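You operate a simulated robot arm through the tools that you are given. There is no shell and no other tool. Be economical: measure what you need, move in short steps, check, and stop when the job is done.

The job below is to be done with a simulated two-armed robot. You get a single attempt, and the scene is never put back.

Task
Wipe up the spill on the steel bench top with the green towel and put it back.

It is judged by the outcome, as a careful person would: the job done as asked, and still so three seconds after it is handed in. It fails if anything else is knocked over, pushed out of place, dropped, spilled or broken. Flat cloth is picked up by pressing the open fingertips on it (5 to 10 N) and closing them slowly along it; thin cloth reads only 2 to 8 mm in the jaws.

Robot
Two 7-joint arms with two-finger parallel grippers on one trunk, on a base that drives. Base frame: it is fixed to the floor where the robot stands at the start and does not move with it; the origin is under the middle of the robot, x ahead of it, y to its left, z up. Readings come in m, rad, newtons and seconds.
The left shoulder is at the start at [0.211, 0.158, 1.009], the right one opposite. Payload 4.4 kg a hand.
The TCP of each hand is the grasp point between the finger pads, 0.023 m short of the fingertips. In the tool frame z runs along the fingers and y along their closing line. Largest opening 0.094 m; finger width 0.038, thickness 0.01; the body of the gripper, 0.054 by 0.096 m, starts 0.039 m behind the TCP.
Orientation is that of the tool frame in the base frame, as a unit quaternion [x, y, z, w]. With the fingers straight down and closing along the base's y, the tool's x points along the base's -x, its y along +y and its z along -z.

Tools
- The arms move only by the tool send_rows. It takes "left_steps", "right_steps" or both (then of equal length, played together; a hand with none holds still); each is text: rows parted by semicolons, each of 7 numbers parted by spaces: the shift along the tool's x, y, z in units of 100 mm (1.0 is 100 mm), then the turn, a rotation vector about the tool's x, y, z in units of 120 degrees (1.0 is 120 degrees), then the opening, from 0 (shut) to 1 (fully open). In form: x y z wx wy wz claw; .... A call has 1 to 8 rows; each row is the pose to reach, as a shift and turn from the pose commanded when the call began, along the tool's axes at that moment. A call with a number of a shift or a turn outside -1 to 1 is refused whole. Rows are played at 5 a second. More than 0.05 m and 0.15 rad between two rows, or a gripper value outside its range, and nothing of the call is played. A pose out of reach is approached as far as the arm can. The call stops where the force on the tool passes 40 N (or 10 N more than at its start, if that is more) or the arm is blocked; 0.2 s more then pass. Each finger travels about 0.072 m/s and halts on what it meets, pressing with about 43 N; the grip force reading is that of the motor and also rises with nothing between the fingers. The clock runs only during rows and for 0.2 s after the last one: add rows that repeat a pose to give the fingers time. It gives the time, the measured TCP pose, the force on the tool (base axes), the opening and the grip force at its end, in the units of the frame above (readings bear some noise), with the torque about the TCP (base axes, N m) and any sound that the robot's microphone picked up, and new pictures: "pictures" is both (left out), scene, wrist or none (wrist: the cameras of the hands that moved).
- Cameras (640 x 400 px; columns grow to the right, rows downward): "scene" is now at [0.3553, -0.0486, 1.1711]; the picture's right is [-0.37, -0.93, -0.02], its down [-0.10, 0.06, -0.99] and it looks along [0.92, -0.36, -0.12] (base axes); focal length 214 px, centre (320, 200). "left" rides on the left gripper at [0.086, -0.016, -0.075] in its tool frame; the picture's right is [0.18, 0.98, 0.00], its down [-0.58, 0.11, -0.81] and it looks along [-0.79, 0.15, 0.59] (tool axes); focal length 243 px, centre (320, 200). "right" rides on the right gripper at [0.086, 0.016, -0.075] in its tool frame; the picture's right is [-0.18, 0.98, 0.00], its down [-0.58, -0.11, -0.81] and it looks along [-0.79, -0.15, 0.59] (tool axes); focal length 243 px, centre (320, 200). There is no depth. A picture from a camera that has moved, and an enlarged one, comes with that camera's place and axes in the base frame and with its lens.
- raise_lower(by): slides the trunk up (or, below 0, down) by that many m; the arms and the scene camera ride with it, the base frame stays. It gives what a move gives, with no picture.
- base_move(legs): drives the robot by 1 to 6 legs, each [ahead, left, turn to the left] in m, m and rad, along the robot's own axes; the way and the turn of a leg run together, so that a leg with both is an arc; at most 1.5 m and 3.142 rad a leg. The arms and the cameras ride along, it lands a little off, and it stops where it bumps. It gives what a move gives, and a new picture of the scene camera.
- turn_head(pan, tilt): turns the head with the scene camera to pan (to the left, within 1.396 rad either way) and tilt (down, from -0.506 to 1.204), counted from straight ahead of the robot. It gives what a move gives, and a new picture of the scene camera.
- enlarge(camera, box): a new picture of the part [left, top, right, bottom] of that camera's present view, enlarged. It takes no simulated time.
- sign_off(): hands the job in; it is judged then, once.

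Work in short steps. Places have to be worked out from the pictures, the camera data and where the tool is seen: move nearer, look again, correct. Check each grasp and each placing, and mend what went wrong. You have 120 turns and 260 pictures in all, those below and enlarged ones among them. Open the grippers and draw the arms clear of the work before you hand the job in, unless the task says otherwise; then end with one line.

The tools are called after ">>>" as a command line: name --argument value ..., lists and objects as JSON in quotes. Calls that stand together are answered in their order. send_rows: Moves the arms, as the interface text tells. Its arguments: {"type":"object","properties":{"left_steps":{"type":"string"},"right_steps":{"type":"string"},"pictures":{"type":"string","enum":["both","scene","wrist","none"]}},"required":[]} The other tools are called the same way: raise_lower (by) slides the trunk up or down; base_move (legs) drives the base; turn_head (pan, tilt) turns the head that bears the scene camera; enlarge (camera, box) takes an enlarged picture of a part of a camera's view; sign_off () hands the job in.

At the start:

```text
time: 0.0
left_tcp_pos: [0.6082, 0.0482, 1.1744]
left_tool_rot: [0.001, 1.0, 0.006, 0.013]
left_ft_force: [-0.4, 0.3, -0.2]
left_ft_torque: [-0.03, 0.02, -0.02]
left_width: 0.0939
left_grasp_force: 0.0
right_tcp_pos: [0.4296, -0.4575, 1.1341]
right_tool_rot: [0.0, 1.0, 0.005, 0.011]
right_ft_force: [0.4, 0.1, -0.8]
right_ft_torque: [0.0, -0.01, -0.01]
right_width: 0.0941
right_grasp_force: 0.2
trunk travel left (down, up): [-0.025, 0.363]
robot x, y, heading: [-0.001, 0.003, -0.007]
head pan, tilt: [-0.375, 0.136]
```

scene: 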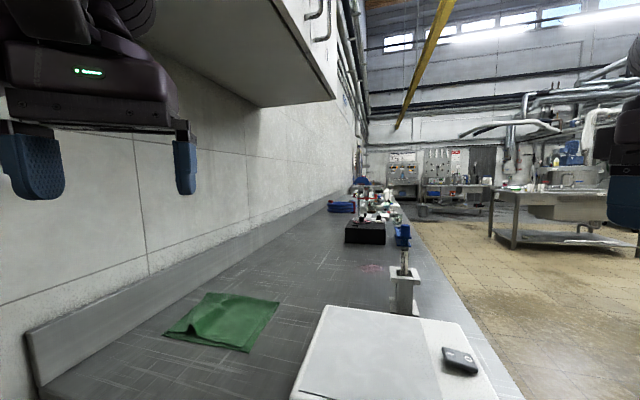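
right: 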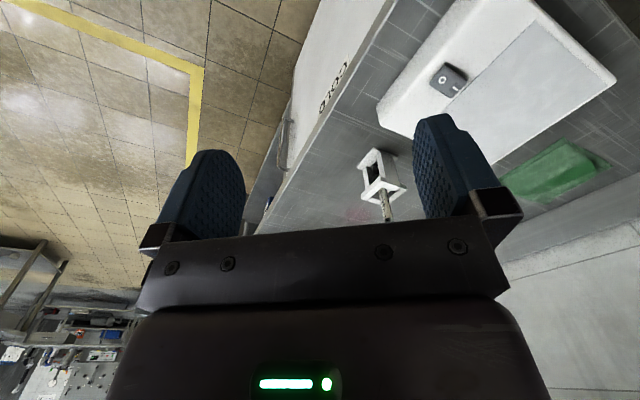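
left: 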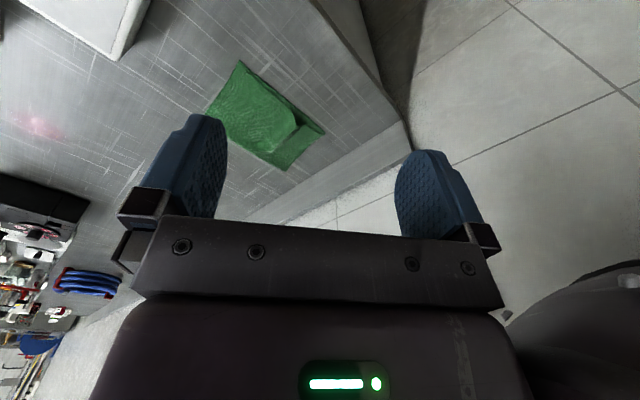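

The green towel looks to be near (0.77, -0.01) and the pink spill near (0.86, -0.39), with the bench top at about z 0.90. I'll turn the head for a better look at both, and at where the bench ends.

>>> turn_head --pan -0.3 --tilt 0.75

>>> enlarge --camera "scene" --box '[200, 0, 520, 200]'

```text
time: 1.0
left_tcp_pos: [0.6075, 0.0506, 1.1759]
left_tool_rot: [0.0, 1.0, 0.007, 0.013]
left_ft_force: [-0.4, -0.5, 0.1]
left_ft_torque: [0.03, 0.01, -0.02]
left_width: 0.094
left_grasp_force: 0.1
right_tcp_pos: [0.4302, -0.4595, 1.1348]
right_tool_rot: [-0.001, 1.0, 0.006, 0.01]
right_ft_force: [-0.2, 0.2, -0.7]
right_ft_torque: [0.0, -0.02, -0.01]
right_width: 0.0941
right_grasp_force: 0.1
trunk travel left (down, up): [-0.025, 0.363]
robot x, y, heading: [-0.0002, -0.0018, -0.003]
head pan, tilt: [-0.3, 0.75]
camera scene: at [0.35, -0.0383, 1.1153], right [-0.3, -0.96, -0.02], down [-0.64, 0.21, -0.74], along [0.71, -0.21, -0.67], focal length 214 px, centre (320, 200)
```

scene: 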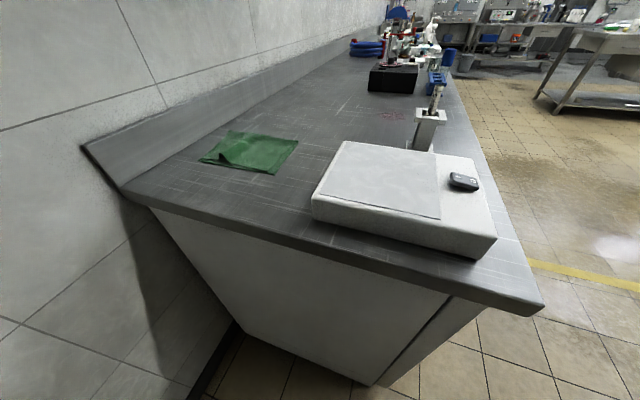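

```text
2.00 times, centred on (360, 100) of scene
camera zoom: at [0.35, -0.0383, 1.1153], right [-0.3, -0.96, -0.02], down [-0.64, 0.21, -0.74], along [0.71, -0.21, -0.67], focal length 429 px, centre (240, 400)
```

zoom: 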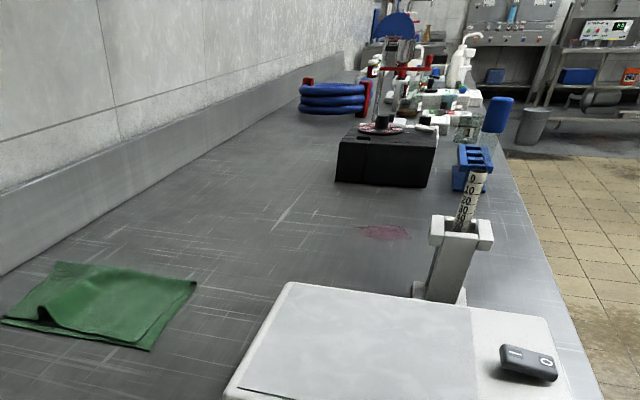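

I'm standing at the bench's end. The towel lies flat at about (0.76, -0.015) and the spill is at about (0.84, -0.385), with the cylinder stand near (0.66, -0.34). I'll use the right arm for both, so first I move the left hand out of the way and bring the right hand across.

>>> send_rows --left_steps "0.2 0.3 -0.15 0 0 0 1; 0.5 0.6 -0.3 0 0 0 1; 0.75 0.8 -0.4 0 0 0 1; 1 1 -0.5 0 0 0 1" --right_steps "0 0.25 0 0 0 0 1; 0 0.5 0 0 0 0 1; -0.1 0.75 0 0 0 0 1; -0.2 1 0 0 0 0 1" --pictures "none"

>>> send_rows --left_steps "0 0.25 0 0 0 0 1; 0 0.5 0 0 0 0 1; 0 0.5 0 0 0 0 1; 0 0.5 0 0 0 0 1" --right_steps "-0.25 0.25 0 0 0 0 1; -0.5 0.5 0 0 0 0 1; -0.75 0.75 0 0 0 0 1; -1 1 0 0 0 0 1" --pictures "both"

```text
time: 2.2
left_tcp_pos: [0.5073, 0.0938, 1.2176]
left_tool_rot: [0.035, 0.999, 0.015, 0.007]
left_ft_force: [0.8, 0.0, -0.2]
left_ft_torque: [0.01, -0.01, 0.0]
left_width: 0.0943
left_grasp_force: 0.0
right_tcp_pos: [0.431, -0.4008, 1.1302]
right_tool_rot: [0.021, 1.0, 0.007, 0.007]
right_ft_force: [-0.2, 0.5, 0.4]
right_ft_torque: [0.02, -0.01, 0.0]
right_width: 0.0941
right_grasp_force: 0.1
trunk travel left (down, up): [-0.025, 0.363]
robot x, y, heading: [-0.0148, -0.0199, -0.044]
head pan, tilt: [-0.3, 0.75]
stopped in row 4 (left hand): the arm was blocked; the commanded pose is now the measured one
```

```text
time: 3.4
left_tcp_pos: [0.5113, 0.0988, 1.208]
left_tool_rot: [0.073, 0.997, 0.022, 0.012]
left_ft_force: [0.1, -0.7, 1.1]
left_ft_torque: [-0.03, 0.0, 0.02]
left_width: 0.0942
left_grasp_force: 0.1
left hand out of reach, approached as far as the arm can: row 2, 3, 4
right_tcp_pos: [0.5207, -0.3343, 1.1296]
right_tool_rot: [0.043, 0.999, 0.009, 0.006]
right_ft_force: [0.5, -1.0, -0.5]
right_ft_torque: [0.09, 0.04, 0.01]
right_width: 0.0939
right_grasp_force: 0.1
trunk travel left (down, up): [-0.025, 0.363]
robot x, y, heading: [-0.0167, -0.025, -0.089]
head pan, tilt: [-0.3, 0.75]
stopped in row 4 (left hand): the arm was blocked; the commanded pose is now the measured one
camera scene: at [0.3401, -0.0999, 1.1112], right [-0.38, -0.93, -0.02], down [-0.62, 0.27, -0.73], along [0.68, -0.26, -0.68], focal length 214 px, centre (320, 200)
camera right: at [0.4369, -0.3122, 1.2028], right [0.27, 0.96, 0.02], down [0.56, -0.17, 0.81], along [0.79, -0.21, -0.58], focal length 243 px, centre (320, 200)
camera left: at [0.4216, 0.0926, 1.2799], right [-0.04, 1.0, 0.04], down [0.57, -0.01, 0.82], along [0.82, 0.06, -0.57], focal length 243 px, centre (320, 200)
```

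scene: 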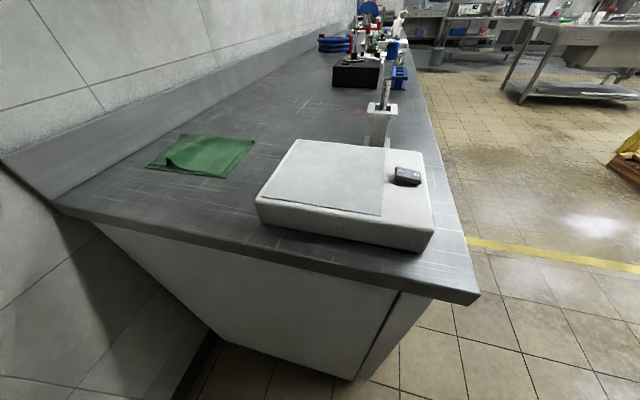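
right: 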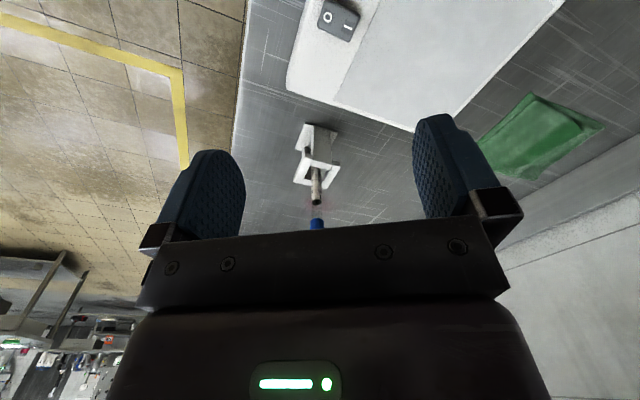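
left: 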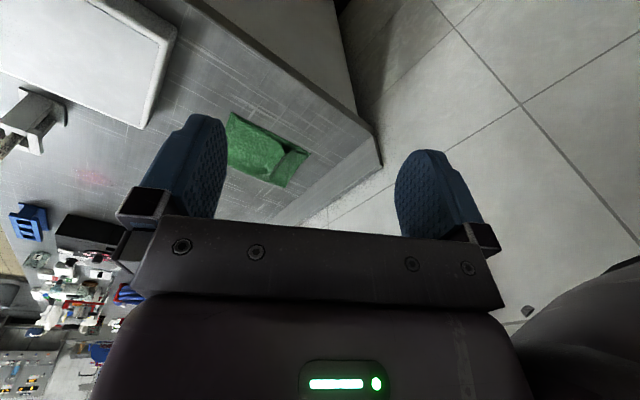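

The left elbow pressed on the wall and nudged the base: heading is -0.089 and y has shifted -0.025. I'll drive the base a little to the right, away from the wall, which also shortens the reach to the spill.

>>> base_move --legs '[[0, -0.12, 0]]'

```text
time: 5.1
left_tcp_pos: [0.5158, 0.011, 1.1988]
left_tool_rot: [0.062, 0.998, 0.011, 0.001]
left_ft_force: [-0.6, 0.5, 1.0]
left_ft_torque: [-0.03, 0.01, -0.02]
left_width: 0.0941
left_grasp_force: 0.0
right_tcp_pos: [0.5271, -0.4284, 1.1276]
right_tool_rot: [0.039, 0.999, 0.0, 0.001]
right_ft_force: [-0.2, 0.2, -0.6]
right_ft_torque: [0.0, 0.02, 0.0]
right_width: 0.0943
right_grasp_force: 0.1
trunk travel left (down, up): [-0.025, 0.363]
robot x, y, heading: [-0.0241, -0.1446, -0.078]
head pan, tilt: [-0.3, 0.75]
camera scene: at [0.3444, -0.1949, 1.1076], right [-0.37, -0.93, 0.0], down [-0.63, 0.25, -0.73], along [0.68, -0.27, -0.68], focal length 214 px, centre (320, 200)
```

scene: 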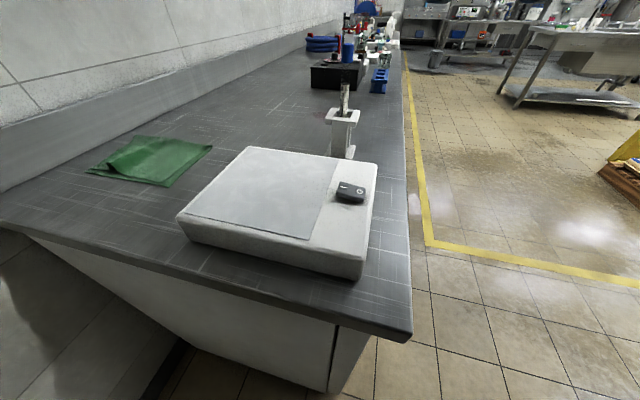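

The bench is now well framed. The left arm's approach comes over the empty part of the bench, away from the scale and cylinder, so I'll switch to the left arm. One more shift to the right puts both towel and spill in its reach.

>>> base_move --legs '[[0, -0.12, 0]]'

```text
time: 6.8
left_tcp_pos: [0.5097, -0.1078, 1.1969]
left_tool_rot: [0.06, 0.998, 0.011, 0.002]
left_ft_force: [-0.1, -1.2, 0.1]
left_ft_torque: [0.01, 0.01, 0.0]
left_width: 0.094
left_grasp_force: 0.0
right_tcp_pos: [0.52, -0.5467, 1.1285]
right_tool_rot: [0.038, 0.999, 0.0, 0.002]
right_ft_force: [0.0, 0.3, 0.8]
right_ft_torque: [-0.01, -0.01, 0.03]
right_width: 0.0939
right_grasp_force: 0.1
trunk travel left (down, up): [-0.025, 0.363]
robot x, y, heading: [-0.0393, -0.2606, -0.076]
head pan, tilt: [-0.3, 0.75]
camera scene: at [0.3352, -0.3145, 1.1076], right [-0.37, -0.93, 0.0], down [-0.63, 0.25, -0.73], along [0.68, -0.27, -0.68], focal length 214 px, centre (320, 200)
```

scene: 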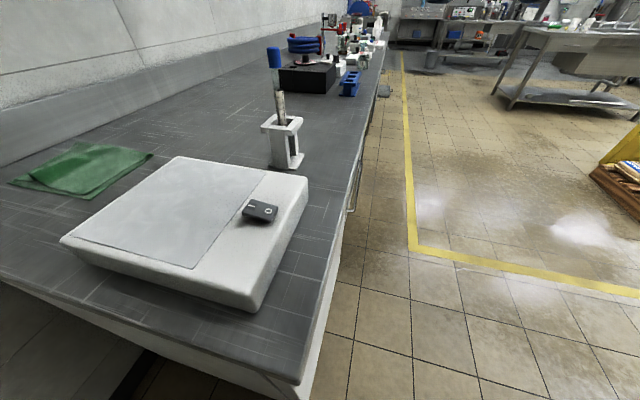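

The left hand is at (0.51, -0.11, 1.20) and needs to go about +0.25 in x and +0.09 in y. I move it above the towel in steps while descending to z of about 1.05, and turn the head to watch.

>>> turn_head --pan 0.1 --tilt 0.6

>>> send_rows --left_steps "-0.3 0.15 0.1 0 0 0 1; -0.6 0.3 0.2 0 0 0 1; -0.9 0.45 0.35 0 0 0 1" --pictures "none"

>>> send_rows --left_steps "-0.3 0.15 0.1 0 0 0 1; -0.6 0.3 0.25 0 0 0 1; -0.8 0.45 0.5 0 0 0 1" --pictures "both"

```text
time: 7.7
left_tcp_pos: [0.5088, -0.1073, 1.1987]
left_tool_rot: [0.06, 0.998, 0.011, 0.001]
left_ft_force: [-0.4, 0.1, 0.6]
left_ft_torque: [0.01, 0.01, 0.01]
left_width: 0.0943
left_grasp_force: 0.1
right_tcp_pos: [0.5199, -0.5471, 1.1278]
right_tool_rot: [0.039, 0.999, -0.001, 0.001]
right_ft_force: [-0.7, 0.0, -0.6]
right_ft_torque: [-0.01, 0.03, -0.01]
right_width: 0.0941
right_grasp_force: 0.0
trunk travel left (down, up): [-0.025, 0.363]
robot x, y, heading: [-0.0378, -0.2634, -0.078]
head pan, tilt: [0.099, 0.6]
camera scene: at [0.3465, -0.2817, 1.1205], right [0.02, -1.0, 0.0], down [-0.57, -0.01, -0.82], along [0.82, 0.02, -0.57], focal length 214 px, centre (320, 200)
```

scene: 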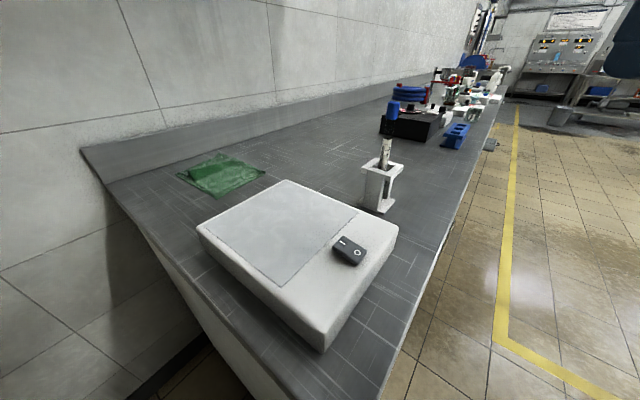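

```text
time: 8.5
left_tcp_pos: [0.6051, -0.0753, 1.1624]
left_tool_rot: [0.06, 0.998, 0.011, 0.001]
left_ft_force: [0.3, 0.6, 0.6]
left_ft_torque: [0.01, 0.0, 0.01]
left_width: 0.0942
left_grasp_force: 0.0
right_tcp_pos: [0.5196, -0.546, 1.1264]
right_tool_rot: [0.038, 0.999, 0.001, 0.0]
right_ft_force: [0.9, -0.1, -0.5]
right_ft_torque: [0.02, 0.0, 0.01]
right_width: 0.0938
right_grasp_force: 0.1
trunk travel left (down, up): [-0.025, 0.363]
robot x, y, heading: [-0.0336, -0.2633, -0.071]
head pan, tilt: [0.099, 0.6]
```

```text
time: 9.3
left_tcp_pos: [0.6903, -0.0375, 1.1129]
left_tool_rot: [0.061, 0.998, 0.011, 0.0]
left_ft_force: [0.3, 0.4, -0.9]
left_ft_torque: [0.0, 0.01, 0.0]
left_width: 0.0939
left_grasp_force: 0.1
right_tcp_pos: [0.5198, -0.5459, 1.1267]
right_tool_rot: [0.039, 0.999, 0.0, 0.0]
right_ft_force: [0.2, -0.3, -0.3]
right_ft_torque: [0.0, 0.02, 0.02]
right_width: 0.0939
right_grasp_force: 0.0
trunk travel left (down, up): [-0.025, 0.363]
robot x, y, heading: [-0.0368, -0.2622, -0.078]
head pan, tilt: [0.099, 0.6]
camera scene: at [0.3476, -0.2812, 1.1199], right [0.02, -1.0, 0.0], down [-0.57, -0.01, -0.82], along [0.82, 0.02, -0.57], focal length 214 px, centre (320, 200)
camera left: at [0.6021, -0.0445, 1.187], right [-0.07, 1.0, 0.02], down [0.59, 0.02, 0.81], along [0.81, 0.07, -0.59], focal length 243 px, centre (320, 200)
```

scene: 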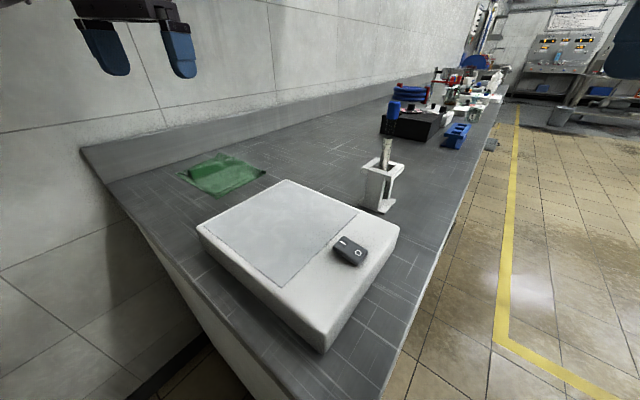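
left: 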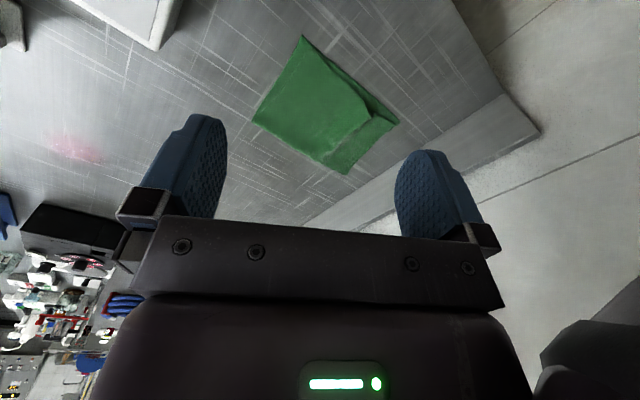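

Combining views, the bench top seems to be nearer z 0.88, with the towel centre at about (0.82, -0.01). I move above it and lower to TCP z of about 1.03 for a closer look.

>>> send_rows --left_steps "-0.35 0.1 0.2 0 0 0 1; -0.7 0.2 0.5 0 0 0 1; -1 0.3 0.8 0 0 0 1; -1 0.3 0.8 0 0 0 0.6" --pictures "both"

```text
time: 10.3
left_tcp_pos: [0.7922, -0.0179, 1.0364]
left_tool_rot: [0.06, 0.998, 0.011, 0.003]
left_ft_force: [-0.7, 0.7, 1.1]
left_ft_torque: [0.0, 0.01, -0.08]
left_width: 0.0566
left_grasp_force: 0.1
right_tcp_pos: [0.5178, -0.5465, 1.1273]
right_tool_rot: [0.038, 0.999, 0.0, 0.001]
right_ft_force: [0.5, -0.7, 0.4]
right_ft_torque: [0.0, -0.03, -0.01]
right_width: 0.0939
right_grasp_force: 0.1
trunk travel left (down, up): [-0.025, 0.363]
robot x, y, heading: [-0.0362, -0.2658, -0.078]
head pan, tilt: [0.099, 0.6]
camera scene: at [0.3458, -0.2816, 1.121], right [0.02, -1.0, 0.0], down [-0.56, -0.01, -0.83], along [0.83, 0.02, -0.56], focal length 214 px, centre (320, 200)
camera left: at [0.7028, -0.0245, 1.109], right [-0.06, 1.0, 0.02], down [0.59, 0.02, 0.81], along [0.81, 0.07, -0.59], focal length 243 px, centre (320, 200)
```

scene: 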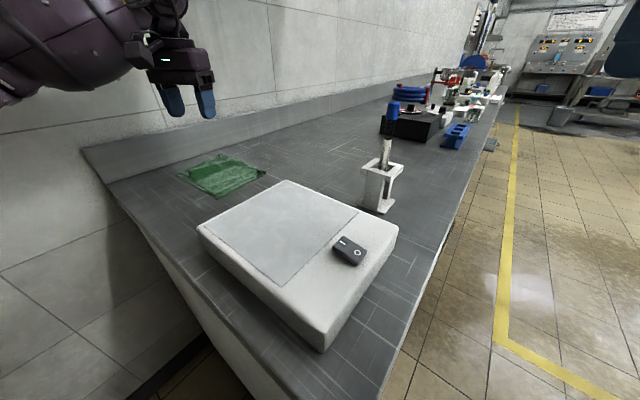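
left: 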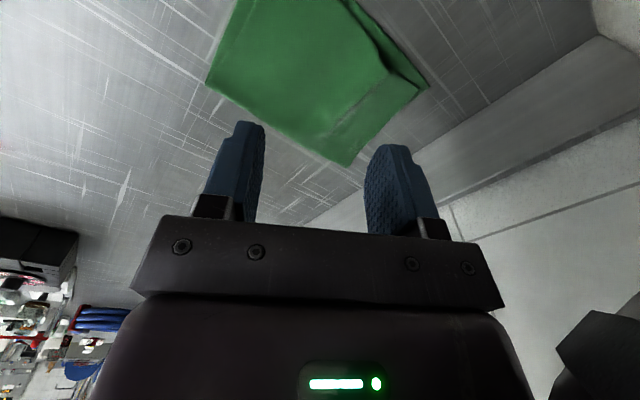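

Corner rays agree on z of about 0.88 and a towel centre near (0.825, -0.01). I'll zoom in to see its folds.

>>> enlarge --camera "left" --box '[190, 0, 450, 180]'

>>> enlarge --camera "scene" --box '[150, 90, 310, 210]'

```text
2.22 times, centred on (320, 90) of left
camera zoom: at [0.7028, -0.0245, 1.109], right [-0.06, 1.0, 0.02], down [0.59, 0.02, 0.81], along [0.81, 0.07, -0.59], focal length 539 px, centre (320, 444)
```

zoom: 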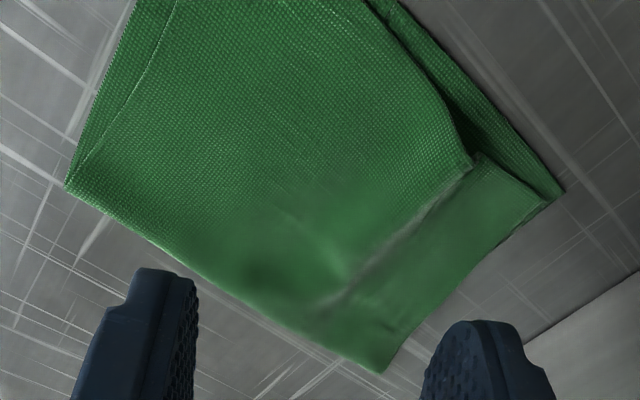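

```text
3.33 times, centred on (230, 150) of scene
camera zoom: at [0.3458, -0.2816, 1.121], right [0.02, -1.0, 0.0], down [-0.56, -0.01, -0.83], along [0.83, 0.02, -0.56], focal length 715 px, centre (620, 367)
```

zoom: 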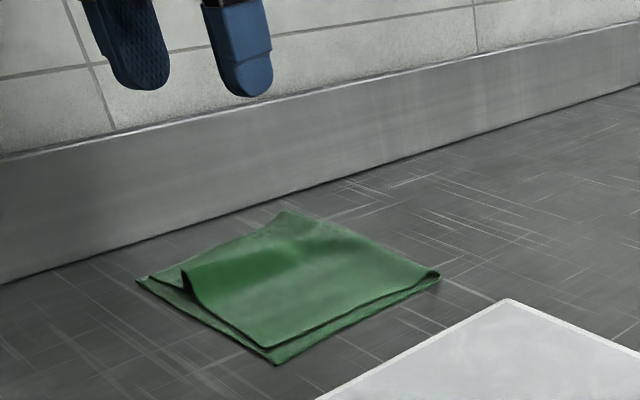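

The towel is folded once: the crease is edge B–C at (0.83,-0.12)–(0.94,0.035), and the loose edges face A–D. I'll pinch just inside the crease, closing across it so both layers stay folded. That means turning the tool 63° and moving over (0.854, -0.022).

>>> send_rows --left_steps "-0.08 0 0 0 0 -0.065 0.6; -0.16 0 0 0 0 -0.13 0.6; -0.24 0.01 0.1 0 0 -0.196 0.6; -0.32 0.02 0.2 0 0 -0.262 0.6; -0.4 0.02 0.3 0 0 -0.328 0.6; -0.48 0.03 0.4 0 0 -0.394 0.6; -0.55 0.03 0.5 0 0 -0.46 0.6; -0.62 0.035 0.6 0 0 -0.525 0.6" --pictures "both"

```text
time: 12.1
left_tcp_pos: [0.8533, -0.0199, 0.9746]
left_tool_rot: [-0.471, 0.882, 0.01, 0.007]
left_ft_force: [0.4, 0.6, 0.6]
left_ft_torque: [0.01, 0.0, -0.02]
left_width: 0.0565
left_grasp_force: 0.1
right_tcp_pos: [0.52, -0.5462, 1.1283]
right_tool_rot: [0.038, 0.999, 0.0, -0.001]
right_ft_force: [0.1, -0.2, -0.2]
right_ft_torque: [0.0, 0.03, -0.01]
right_width: 0.0942
right_grasp_force: 0.0
trunk travel left (down, up): [-0.025, 0.363]
robot x, y, heading: [-0.0356, -0.2603, -0.077]
head pan, tilt: [0.099, 0.6]
camera scene: at [0.3469, -0.2817, 1.1203], right [0.02, -1.0, 0.0], down [-0.57, -0.01, -0.82], along [0.82, 0.02, -0.57], focal length 214 px, centre (320, 200)
camera left: at [0.8184, -0.1024, 1.0476], right [-0.92, 0.39, 0.01], down [0.23, 0.53, 0.82], along [0.32, 0.75, -0.57], focal length 243 px, centre (320, 200)
```

scene: 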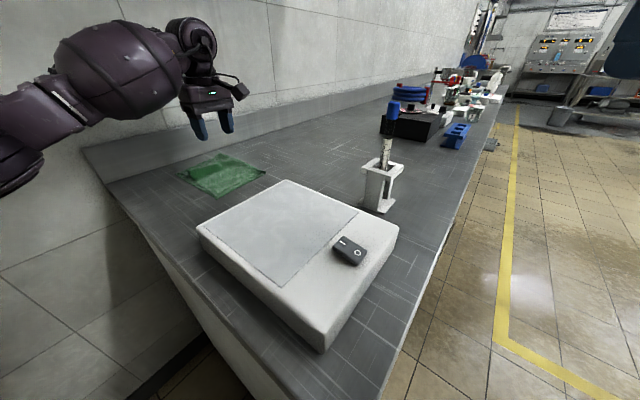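
left: 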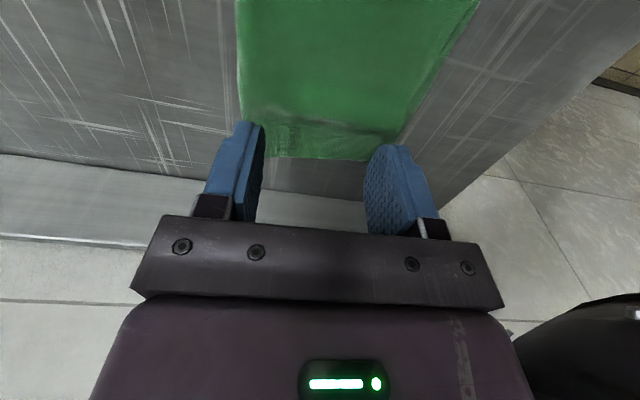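

The fingers will land about centred across the towel. I shift 15 mm toward the crease and lower to just above the cloth.

>>> send_rows --left_steps "0 -0.15 0.1 0 0 0 0.6; 0 -0.15 0.3 0 0 0 0.6; 0 -0.15 0.5 0 0 0 0.6; 0 -0.15 0.55 0 0 0 0.6" --pictures "wrist"

>>> enlarge --camera "scene" --box '[150, 90, 310, 210]'

```text
time: 13.1
left_tcp_pos: [0.8651, -0.0273, 0.9226]
left_tool_rot: [-0.471, 0.882, 0.009, 0.007]
left_ft_force: [0.5, -0.3, 0.0]
left_ft_torque: [-0.01, 0.04, -0.02]
left_width: 0.0563
left_grasp_force: 0.0
right_tcp_pos: [0.5184, -0.5467, 1.1285]
right_tool_rot: [0.038, 0.999, 0.0, 0.002]
right_ft_force: [0.9, -0.6, -0.9]
right_ft_torque: [0.0, -0.02, 0.01]
right_width: 0.0937
right_grasp_force: 0.0
trunk travel left (down, up): [-0.025, 0.363]
robot x, y, heading: [-0.0371, -0.2656, -0.077]
head pan, tilt: [0.099, 0.6]
camera left: at [0.8299, -0.1095, 0.9937], right [-0.92, 0.39, 0.0], down [0.23, 0.53, 0.82], along [0.32, 0.75, -0.57], focal length 243 px, centre (320, 200)
```

left: 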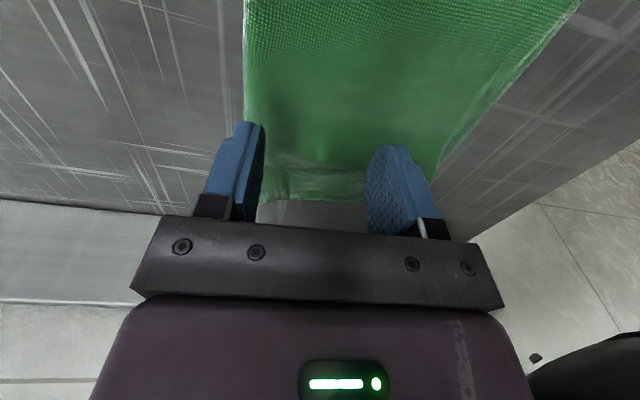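

```text
3.33 times, centred on (230, 150) of scene
camera zoom: at [0.3464, -0.2816, 1.1206], right [0.02, -1.0, 0.0], down [-0.56, -0.01, -0.83], along [0.82, 0.02, -0.56], focal length 715 px, centre (620, 367)
```

zoom: 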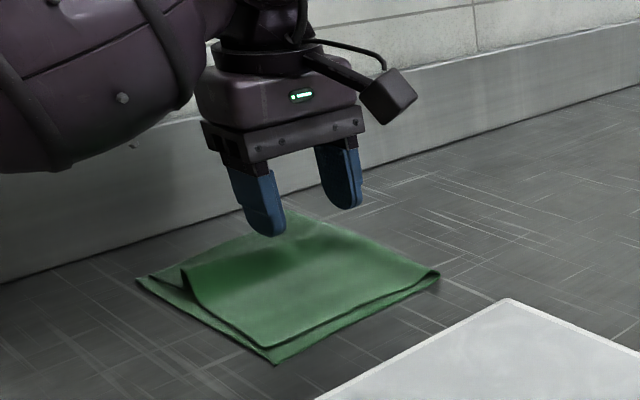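

Fingers are well placed, one 1 cm inside the crease, but a bit toward the wall end. I shift 20 mm back along the crease and descend gently until I feel contact.

>>> send_rows --left_steps "0.2 0 0 0 0 0 0.6; 0.2 0 0.06 0 0 0 0.6; 0.2 0 0.1 0 0 0 0.6; 0.2 0 0.13 0 0 0 0.6" --pictures "none"

```text
time: 14.1
left_tcp_pos: [0.8552, -0.0438, 0.9055]
left_tool_rot: [-0.47, 0.883, 0.009, 0.007]
left_ft_force: [0.6, 0.1, -0.6]
left_ft_torque: [0.0, 0.0, 0.04]
left_width: 0.0564
left_grasp_force: 0.1
right_tcp_pos: [0.52, -0.5469, 1.126]
right_tool_rot: [0.039, 0.999, 0.0, 0.001]
right_ft_force: [0.1, 0.4, 0.7]
right_ft_torque: [0.01, 0.0, -0.01]
right_width: 0.0942
right_grasp_force: 0.1
trunk travel left (down, up): [-0.025, 0.363]
robot x, y, heading: [-0.0314, -0.2629, -0.073]
head pan, tilt: [0.099, 0.6]
```

No contact yet at TCP z 0.9055. I continue down in 2 mm steps.

>>> send_rows --left_steps "0 0 0.02 0 0 0 0.6; 0 0 0.04 0 0 0 0.6; 0 0 0.04 0 0 0 0.6" --pictures "none"

>>> send_rows --left_steps "0 0 0.02 0 0 0 0.6; 0 0 0.03 0 0 0 0.6; 0 0 0.03 0 0 0 0.6" --pictures "wrist"

```text
time: 14.9
left_tcp_pos: [0.8544, -0.0447, 0.9037]
left_tool_rot: [-0.47, 0.883, 0.008, 0.007]
left_ft_force: [-0.9, 0.4, 0.6]
left_ft_torque: [0.03, -0.05, 0.02]
left_width: 0.0564
left_grasp_force: 0.1
right_tcp_pos: [0.519, -0.5466, 1.1282]
right_tool_rot: [0.039, 0.999, 0.0, 0.0]
right_ft_force: [-0.2, -0.2, 0.3]
right_ft_torque: [0.04, 0.03, -0.03]
right_width: 0.0943
right_grasp_force: 0.1
trunk travel left (down, up): [-0.025, 0.363]
robot x, y, heading: [-0.0352, -0.2626, -0.078]
head pan, tilt: [0.099, 0.6]
```

```text
time: 15.7
left_tcp_pos: [0.8557, -0.044, 0.8997]
left_tool_rot: [-0.47, 0.882, 0.009, 0.007]
left_ft_force: [0.1, 0.4, -0.6]
left_ft_torque: [-0.01, 0.01, -0.03]
left_width: 0.0566
left_grasp_force: 0.0
right_tcp_pos: [0.5188, -0.5468, 1.1277]
right_tool_rot: [0.039, 0.999, 0.0, 0.0]
right_ft_force: [0.3, 0.6, 0.5]
right_ft_torque: [0.03, 0.0, 0.01]
right_width: 0.0943
right_grasp_force: 0.0
trunk travel left (down, up): [-0.025, 0.363]
robot x, y, heading: [-0.033, -0.2582, -0.073]
head pan, tilt: [0.099, 0.6]
camera left: at [0.8203, -0.1264, 0.9719], right [-0.92, 0.4, 0.01], down [0.23, 0.53, 0.82], along [0.32, 0.75, -0.57], focal length 243 px, centre (320, 200)
```

left: 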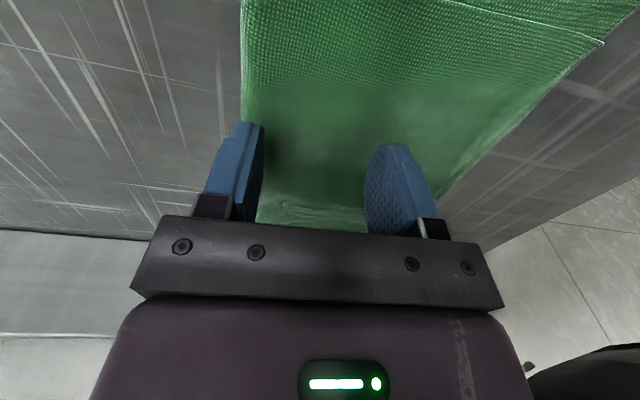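

Still no contact at fingertip z of about 0.877, so I keep descending in small steps.

>>> send_rows --left_steps "0 0 0.02 0 0 0 0.6; 0 0 0.04 0 0 0 0.6; 0 0 0.04 0 0 0 0.6" --pictures "none"

>>> send_rows --left_steps "0 0 0.02 0 0 0 0.6; 0 0 0.03 0 0 0 0.6; 0 0 0.03 0 0 0 0.6" --pictures "none"

```text
time: 16.5
left_tcp_pos: [0.8541, -0.0421, 0.8971]
left_tool_rot: [-0.47, 0.883, 0.009, 0.007]
left_ft_force: [-0.9, 0.2, -0.3]
left_ft_torque: [0.03, -0.01, 0.0]
left_width: 0.0563
left_grasp_force: 0.0
right_tcp_pos: [0.5187, -0.5466, 1.1276]
right_tool_rot: [0.038, 0.999, -0.001, 0.001]
right_ft_force: [0.3, -0.1, 0.3]
right_ft_torque: [-0.01, -0.01, -0.01]
right_width: 0.0941
right_grasp_force: 0.0
trunk travel left (down, up): [-0.025, 0.363]
robot x, y, heading: [-0.033, -0.2644, -0.08]
head pan, tilt: [0.099, 0.6]
```

```text
time: 17.3
left_tcp_pos: [0.8555, -0.0422, 0.8929]
left_tool_rot: [-0.47, 0.883, 0.008, 0.007]
left_ft_force: [-0.7, 0.1, 0.3]
left_ft_torque: [-0.01, 0.01, 0.01]
left_width: 0.0564
left_grasp_force: 0.0
right_tcp_pos: [0.5192, -0.5457, 1.1273]
right_tool_rot: [0.039, 0.999, -0.001, 0.0]
right_ft_force: [0.1, -0.1, 0.2]
right_ft_torque: [-0.02, -0.01, 0.03]
right_width: 0.0941
right_grasp_force: 0.0
trunk travel left (down, up): [-0.025, 0.363]
robot x, y, heading: [-0.0362, -0.263, -0.076]
head pan, tilt: [0.099, 0.6]
```

Still free at fingertip z 0.870. I check the gap in the scene view and take another 4 mm.

>>> send_rows --left_steps "0 0 0.02 0 0 0 0.6; 0 0 0.04 0 0 0 0.6; 0 0 0.04 0 0 0 0.6" --pictures "none"

>>> enlarge --camera "scene" --box '[150, 90, 310, 210]'

```text
time: 18.1
left_tcp_pos: [0.8558, -0.0426, 0.8894]
left_tool_rot: [-0.47, 0.882, 0.009, 0.007]
left_ft_force: [0.3, 0.1, -0.2]
left_ft_torque: [0.0, 0.0, 0.04]
left_width: 0.0565
left_grasp_force: 0.1
right_tcp_pos: [0.5198, -0.5457, 1.1278]
right_tool_rot: [0.039, 0.999, 0.0, 0.002]
right_ft_force: [0.3, 0.4, -0.2]
right_ft_torque: [-0.01, -0.03, 0.02]
right_width: 0.0943
right_grasp_force: 0.0
trunk travel left (down, up): [-0.025, 0.363]
robot x, y, heading: [-0.0377, -0.2636, -0.077]
head pan, tilt: [0.099, 0.6]
```

```text
3.33 times, centred on (230, 150) of scene
camera zoom: at [0.3465, -0.2816, 1.1205], right [0.02, -1.0, 0.0], down [-0.56, -0.01, -0.83], along [0.82, 0.02, -0.56], focal length 715 px, centre (620, 367)
```

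zoom: 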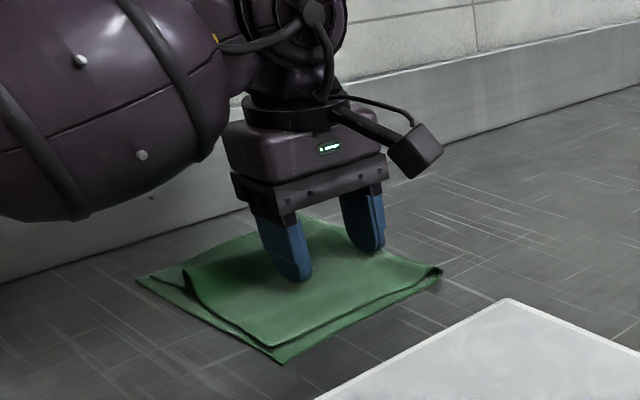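

The tips look to be at the cloth. I'll press on in 2 mm steps, watching the force.

>>> send_rows --left_steps "0 0 0.02 0 0 0 0.6; 0 0 0.03 0 0 0 0.6" --pictures "none"

>>> send_rows --left_steps "0 0 0.02 0 0 0 0.6; 0 0 0.03 0 0 0 0.6" --pictures "none"

```text
time: 18.7
left_tcp_pos: [0.8536, -0.043, 0.886]
left_tool_rot: [-0.47, 0.882, 0.009, 0.008]
left_ft_force: [0.2, 1.1, 1.2]
left_ft_torque: [0.02, 0.0, 0.01]
left_width: 0.0563
left_grasp_force: 0.0
right_tcp_pos: [0.5195, -0.547, 1.1269]
right_tool_rot: [0.039, 0.999, 0.0, 0.001]
right_ft_force: [-0.1, 0.3, 0.1]
right_ft_torque: [0.01, -0.03, 0.0]
right_width: 0.0943
right_grasp_force: 0.0
trunk travel left (down, up): [-0.025, 0.363]
robot x, y, heading: [-0.0352, -0.2615, -0.078]
head pan, tilt: [0.099, 0.6]
```

```text
time: 19.3
left_tcp_pos: [0.8554, -0.0429, 0.8854]
left_tool_rot: [-0.47, 0.883, 0.007, 0.007]
left_ft_force: [0.2, 0.3, 7.0]
left_ft_torque: [-0.15, -0.12, 0.0]
left_width: 0.0563
left_grasp_force: 0.1
right_tcp_pos: [0.5186, -0.5465, 1.1283]
right_tool_rot: [0.038, 0.999, 0.0, 0.0]
right_ft_force: [-0.2, 0.2, -0.5]
right_ft_torque: [0.01, 0.0, -0.02]
right_width: 0.0942
right_grasp_force: 0.2
trunk travel left (down, up): [-0.025, 0.363]
robot x, y, heading: [-0.0353, -0.2601, -0.073]
head pan, tilt: [0.099, 0.6]
```

Contact at 7 N, with the bench top at about z 0.862. Now I close slowly along the cloth.

>>> send_rows --left_steps "0 0 0 0 0 0 0.55; 0 0 0 0 0 0 0.5; 0 0 0 0 0 0 0.44; 0 0 0 0 0 0 0.38; 0 0 0 0 0 0 0.32; 0 0 0 0 0 0 0.26; 0 0 0 0 0 0 0.2; 0 0 0 0 0 0 0.15" --pictures "none"

>>> send_rows --left_steps "0 0 0 0 0 0 0.1; 0 0 0 0 0 0 0.05; 0 0 0 0 0 0 0; 0 0 0 0 0 0 0" --pictures "both"

```text
time: 21.1
left_tcp_pos: [0.8545, -0.0436, 0.8854]
left_tool_rot: [-0.47, 0.883, 0.008, 0.008]
left_ft_force: [0.4, -0.3, 13.6]
left_ft_torque: [-0.23, -0.02, 0.01]
left_width: 0.0147
left_grasp_force: 0.8
right_tcp_pos: [0.5184, -0.5465, 1.1286]
right_tool_rot: [0.038, 0.999, 0.0, 0.002]
right_ft_force: [0.0, -0.1, -0.3]
right_ft_torque: [0.0, 0.02, 0.03]
right_width: 0.0939
right_grasp_force: 0.0
trunk travel left (down, up): [-0.025, 0.363]
robot x, y, heading: [-0.0357, -0.2627, -0.078]
head pan, tilt: [0.099, 0.6]
```

```text
time: 22.1
left_tcp_pos: [0.8546, -0.0437, 0.8867]
left_tool_rot: [-0.47, 0.882, 0.008, 0.007]
left_ft_force: [-1.5, 1.3, 15.8]
left_ft_torque: [-0.17, 0.09, -0.01]
left_width: 0.0032
left_grasp_force: 42.9
right_tcp_pos: [0.5194, -0.5466, 1.1283]
right_tool_rot: [0.038, 0.999, 0.0, 0.002]
right_ft_force: [-0.6, 0.4, 0.4]
right_ft_torque: [-0.05, -0.01, 0.02]
right_width: 0.094
right_grasp_force: 0.1
trunk travel left (down, up): [-0.025, 0.363]
robot x, y, heading: [-0.0327, -0.2617, -0.081]
head pan, tilt: [0.099, 0.6]
camera scene: at [0.3451, -0.2818, 1.1211], right [0.02, -1.0, 0.0], down [-0.56, -0.01, -0.83], along [0.83, 0.02, -0.56], focal length 214 px, centre (320, 200)
camera left: at [0.8186, -0.1252, 0.9568], right [-0.92, 0.4, 0.0], down [0.23, 0.53, 0.82], along [0.32, 0.75, -0.57], focal length 243 px, centre (320, 200)
```

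scene: 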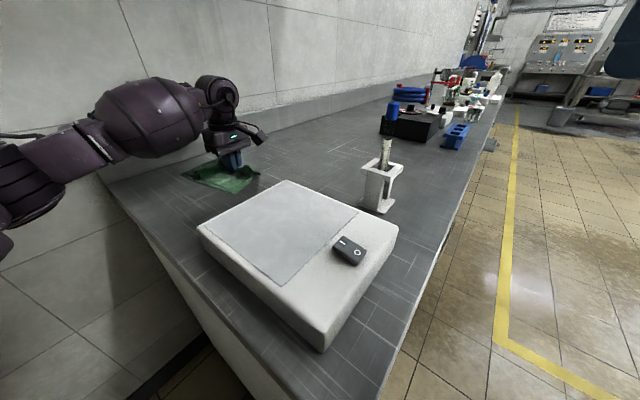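
left: 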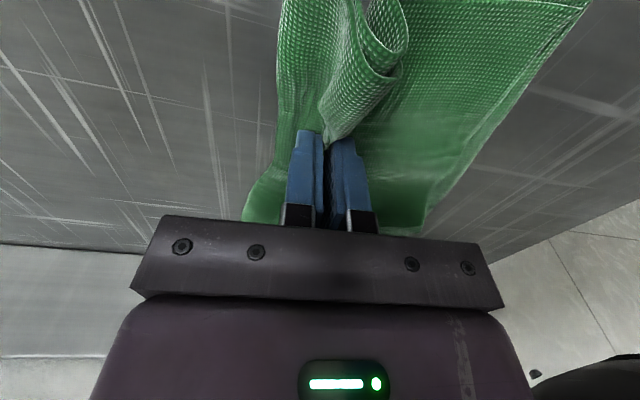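

A clear ridge of cloth is in the jaws at 3.2 mm. I lift 10 cm and check.

>>> send_rows --left_steps "0 0 -0.2 0 0 0 0; 0 0 -0.45 0 0 0 0; 0 0 -0.7 0 0 0 0; 0 0 -1 0 0 0 0; 0 0 -1 0 0 0 0" --pictures "both"

>>> enlarge --camera "scene" --box '[150, 90, 310, 210]'

```text
time: 23.3
left_tcp_pos: [0.8551, -0.0475, 0.9802]
left_tool_rot: [-0.47, 0.883, 0.009, 0.007]
left_ft_force: [0.0, 0.0, 0.1]
left_ft_torque: [-0.04, -0.04, -0.01]
left_width: 0.0029
left_grasp_force: 43.1
right_tcp_pos: [0.5208, -0.5475, 1.127]
right_tool_rot: [0.038, 0.999, 0.0, 0.0]
right_ft_force: [0.3, 0.3, 1.3]
right_ft_torque: [0.01, 0.01, 0.02]
right_width: 0.0941
right_grasp_force: 0.1
trunk travel left (down, up): [-0.025, 0.363]
robot x, y, heading: [-0.0334, -0.2616, -0.074]
head pan, tilt: [0.099, 0.6]
camera scene: at [0.347, -0.2816, 1.1202], right [0.02, -1.0, 0.0], down [-0.57, -0.01, -0.82], along [0.82, 0.02, -0.57], focal length 214 px, centre (320, 200)
camera left: at [0.8203, -0.1295, 1.0523], right [-0.92, 0.39, 0.01], down [0.23, 0.53, 0.82], along [0.32, 0.75, -0.57], focal length 243 px, centre (320, 200)
```

scene: 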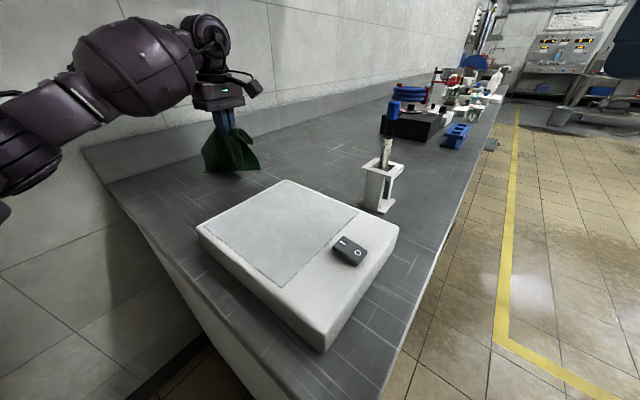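
left: 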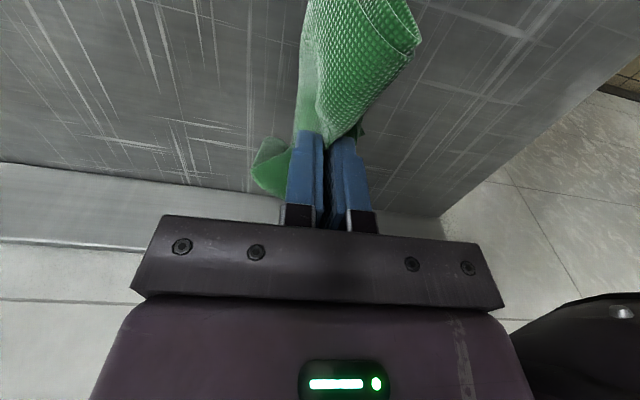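

```text
3.33 times, centred on (230, 150) of scene
camera zoom: at [0.347, -0.2816, 1.1202], right [0.02, -1.0, 0.0], down [-0.57, -0.01, -0.82], along [0.82, 0.02, -0.57], focal length 715 px, centre (620, 367)
```

zoom: 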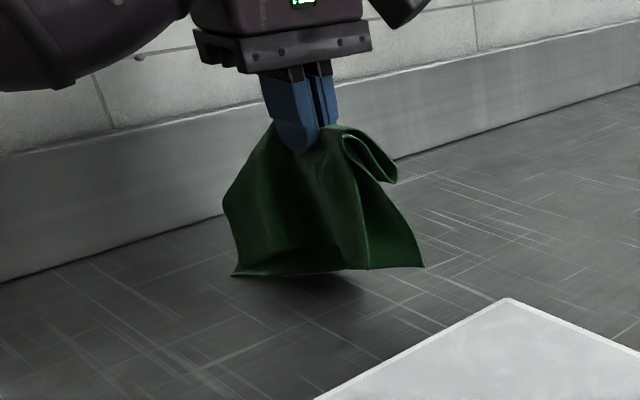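

The towel is held as a folded wad. With the bench top at z of about 0.862, the spill works out at (0.908, -0.437). A straight reach from here would sweep the arm over the stand with the tall stick, at (0.71, -0.39) and up to z 1.06. I'll go round to the bench's front side instead and reach the spill perpendicular to the bench. First I lift and retract both hands.

>>> send_rows --left_steps "0 0 -0.3 0 0 0 0; 0 0 -0.7 0 0 0 0; 0.15 0.2 -1 0 0 0 0; 0.35 0.5 -1 0 0 0 0; 0.55 0.8 -1 0 0 0 0" --right_steps "0 0 -0.2 0 0 0 1; 0.2 0 -0.4 0 0 0 1; 0.4 0 -0.6 0 0 0 1; 0.6 0 -0.8 0 0 0 1; 0.8 0 -1 0 0 0 1" --pictures "none"

>>> send_rows --left_steps "0.2 0.25 -0.2 0 0 0 0; 0.35 0.5 -0.5 0 0 0 0; 0.55 0.8 -0.8 0 0 0 0; 0.55 0.8 -0.8 0 0 0 0" --pictures "scene"

```text
time: 24.5
left_tcp_pos: [0.756, -0.0483, 1.0831]
left_tool_rot: [-0.47, 0.882, 0.008, 0.007]
left_ft_force: [-0.5, 0.5, -0.6]
left_ft_torque: [-0.03, -0.02, -0.02]
left_width: 0.0029
left_grasp_force: 43.3
right_tcp_pos: [0.4377, -0.5385, 1.2254]
right_tool_rot: [0.038, 0.999, 0.0, 0.002]
right_ft_force: [-0.1, -0.9, 0.3]
right_ft_torque: [-0.01, -0.01, 0.05]
right_width: 0.0943
right_grasp_force: 0.0
trunk travel left (down, up): [-0.025, 0.363]
robot x, y, heading: [-0.0334, -0.2606, -0.078]
head pan, tilt: [0.099, 0.6]
```

```text
time: 25.5
left_tcp_pos: [0.6598, -0.0488, 1.1602]
left_tool_rot: [-0.47, 0.883, 0.009, 0.006]
left_ft_force: [-0.1, -0.6, -0.2]
left_ft_torque: [-0.04, 0.03, -0.02]
left_width: 0.0033
left_grasp_force: 43.3
right_tcp_pos: [0.4402, -0.5404, 1.2244]
right_tool_rot: [0.038, 0.999, -0.001, 0.0]
right_ft_force: [0.4, 0.3, 0.3]
right_ft_torque: [0.02, -0.01, -0.01]
right_width: 0.094
right_grasp_force: 0.1
trunk travel left (down, up): [-0.025, 0.363]
robot x, y, heading: [-0.0359, -0.26, -0.073]
head pan, tilt: [0.099, 0.6]
camera scene: at [0.3476, -0.2817, 1.1198], right [0.02, -1.0, 0.0], down [-0.57, -0.01, -0.82], along [0.82, 0.02, -0.57], focal length 214 px, centre (320, 200)
```

scene: 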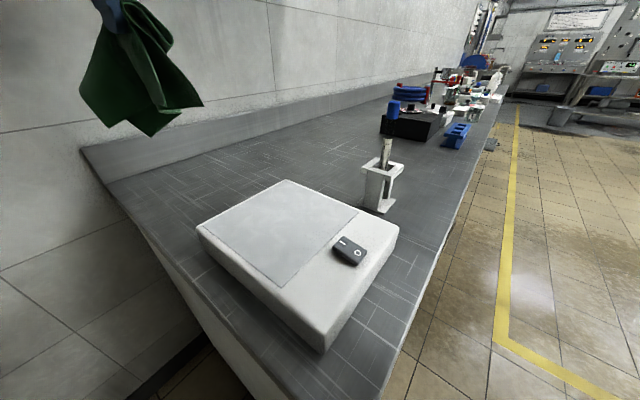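

Both hands are up and retracted, and the base hasn't been nudged. I back off 0.3 m, then move right.

>>> base_move --legs '[[-0.3, 0, 0], [0, -0.95, 0]]'

```text
time: 35.7
left_tcp_pos: [0.3003, -0.9456, 1.1615]
left_tool_rot: [-0.48, 0.877, 0.009, 0.007]
left_ft_force: [0.3, -0.9, -0.1]
left_ft_torque: [-0.01, 0.0, -0.01]
left_width: 0.0034
left_grasp_force: 42.7
right_tcp_pos: [0.0918, -1.44, 1.2237]
right_tool_rot: [0.027, 1.0, 0.0, 0.001]
right_ft_force: [-0.6, 0.0, 0.3]
right_ft_torque: [0.01, 0.01, 0.0]
right_width: 0.0941
right_grasp_force: 0.1
trunk travel left (down, up): [-0.025, 0.363]
robot x, y, heading: [-0.388, -1.171, -0.056]
head pan, tilt: [0.099, 0.6]
camera scene: at [-0.0063, -1.1855, 1.1205], right [0.05, -1.0, 0.0], down [-0.56, -0.03, -0.83], along [0.82, 0.04, -0.56], focal length 214 px, centre (320, 200)
```

scene: 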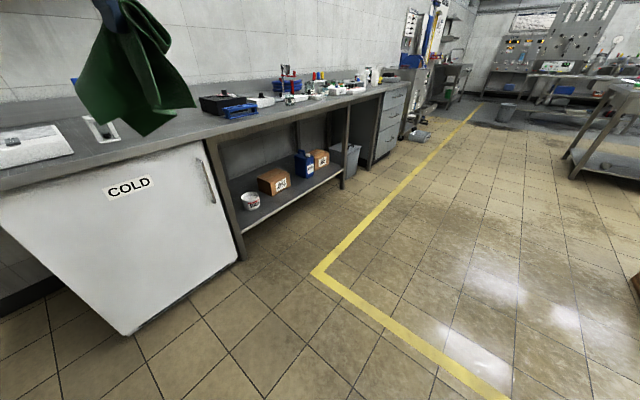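

The floor on the front side is clear. I turn left to face the bench, slide right along it, and approach partway.

>>> base_move --legs '[[0, 0, 0.966], [0, -0.84, 0], [0.4, 0, 0]]'

```text
time: 48.1
left_tcp_pos: [0.7334, -0.6813, 1.1626]
left_tool_rot: [0.833, -0.553, -0.011, -0.003]
left_ft_force: [0.9, 0.3, -0.2]
left_ft_torque: [0.0, -0.02, -0.07]
left_width: 0.003
left_grasp_force: 42.7
right_tcp_pos: [1.0235, -1.1323, 1.2241]
right_tool_rot: [-0.441, 0.897, 0.001, 0.001]
right_ft_force: [0.2, 0.8, -0.2]
right_ft_torque: [0.01, 0.0, 0.0]
right_width: 0.0943
right_grasp_force: 0.1
trunk travel left (down, up): [-0.025, 0.363]
robot x, y, heading: [0.533, -1.3749, 0.914]
head pan, tilt: [0.099, 0.6]
camera scene: at [0.7575, -1.0698, 1.1204], right [0.85, -0.53, 0.0], down [-0.3, -0.48, -0.82], along [0.44, 0.7, -0.57], focal length 214 px, centre (320, 200)
```

scene: 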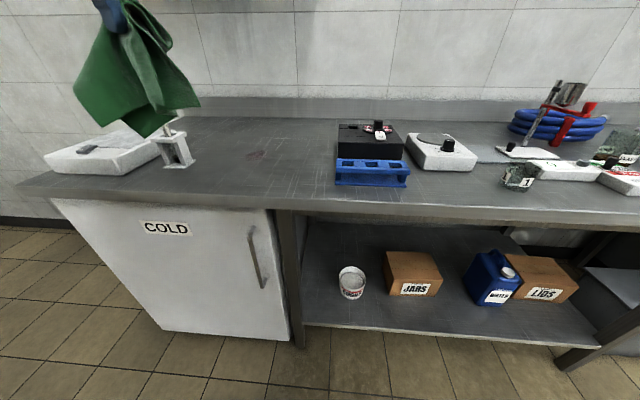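

The spill shows as a faint pink patch at about (0.92, -0.455), well clear of the stand and the blue rack. I enlarge it and drive 0.2 m closer.

>>> enlarge --camera "scene" --box '[150, 100, 350, 225]'

>>> base_move --legs '[[0.2, 0, 0]]'

```text
3.20 times, centred on (250, 162) of scene
camera zoom: at [0.7575, -1.0698, 1.1204], right [0.85, -0.53, 0.0], down [-0.3, -0.48, -0.82], along [0.44, 0.7, -0.57], focal length 686 px, centre (544, 320)
```

zoom: 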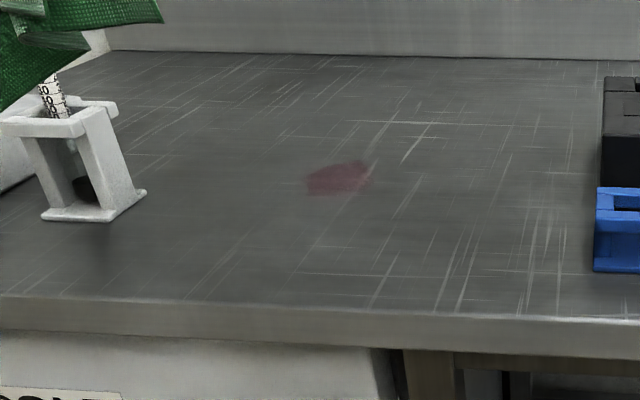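

```text
time: 49.7
left_tcp_pos: [0.8535, -0.5183, 1.1613]
left_tool_rot: [0.834, -0.551, -0.012, -0.002]
left_ft_force: [-1.0, 0.2, -0.5]
left_ft_torque: [-0.06, 0.05, -0.07]
left_width: 0.0033
left_grasp_force: 42.9
right_tcp_pos: [1.1463, -0.9694, 1.2251]
right_tool_rot: [-0.443, 0.896, 0.001, 0.001]
right_ft_force: [0.3, 0.4, -1.0]
right_ft_torque: [-0.01, 0.02, -0.04]
right_width: 0.094
right_grasp_force: 0.2
trunk travel left (down, up): [-0.025, 0.363]
robot x, y, heading: [0.6507, -1.212, 0.92]
head pan, tilt: [0.099, 0.6]
camera scene: at [0.8799, -0.9076, 1.1204], right [0.85, -0.53, 0.0], down [-0.3, -0.48, -0.82], along [0.43, 0.7, -0.57], focal length 214 px, centre (320, 200)
```

scene: 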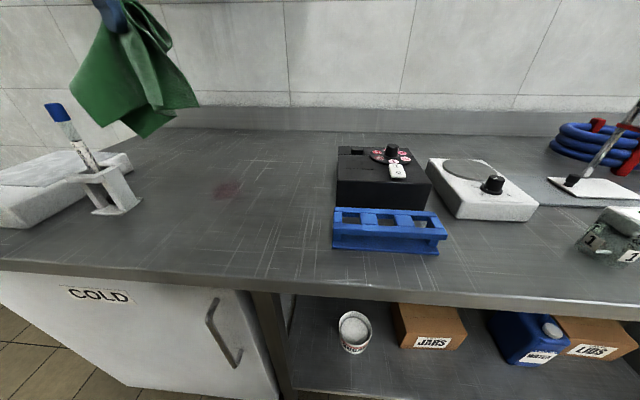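

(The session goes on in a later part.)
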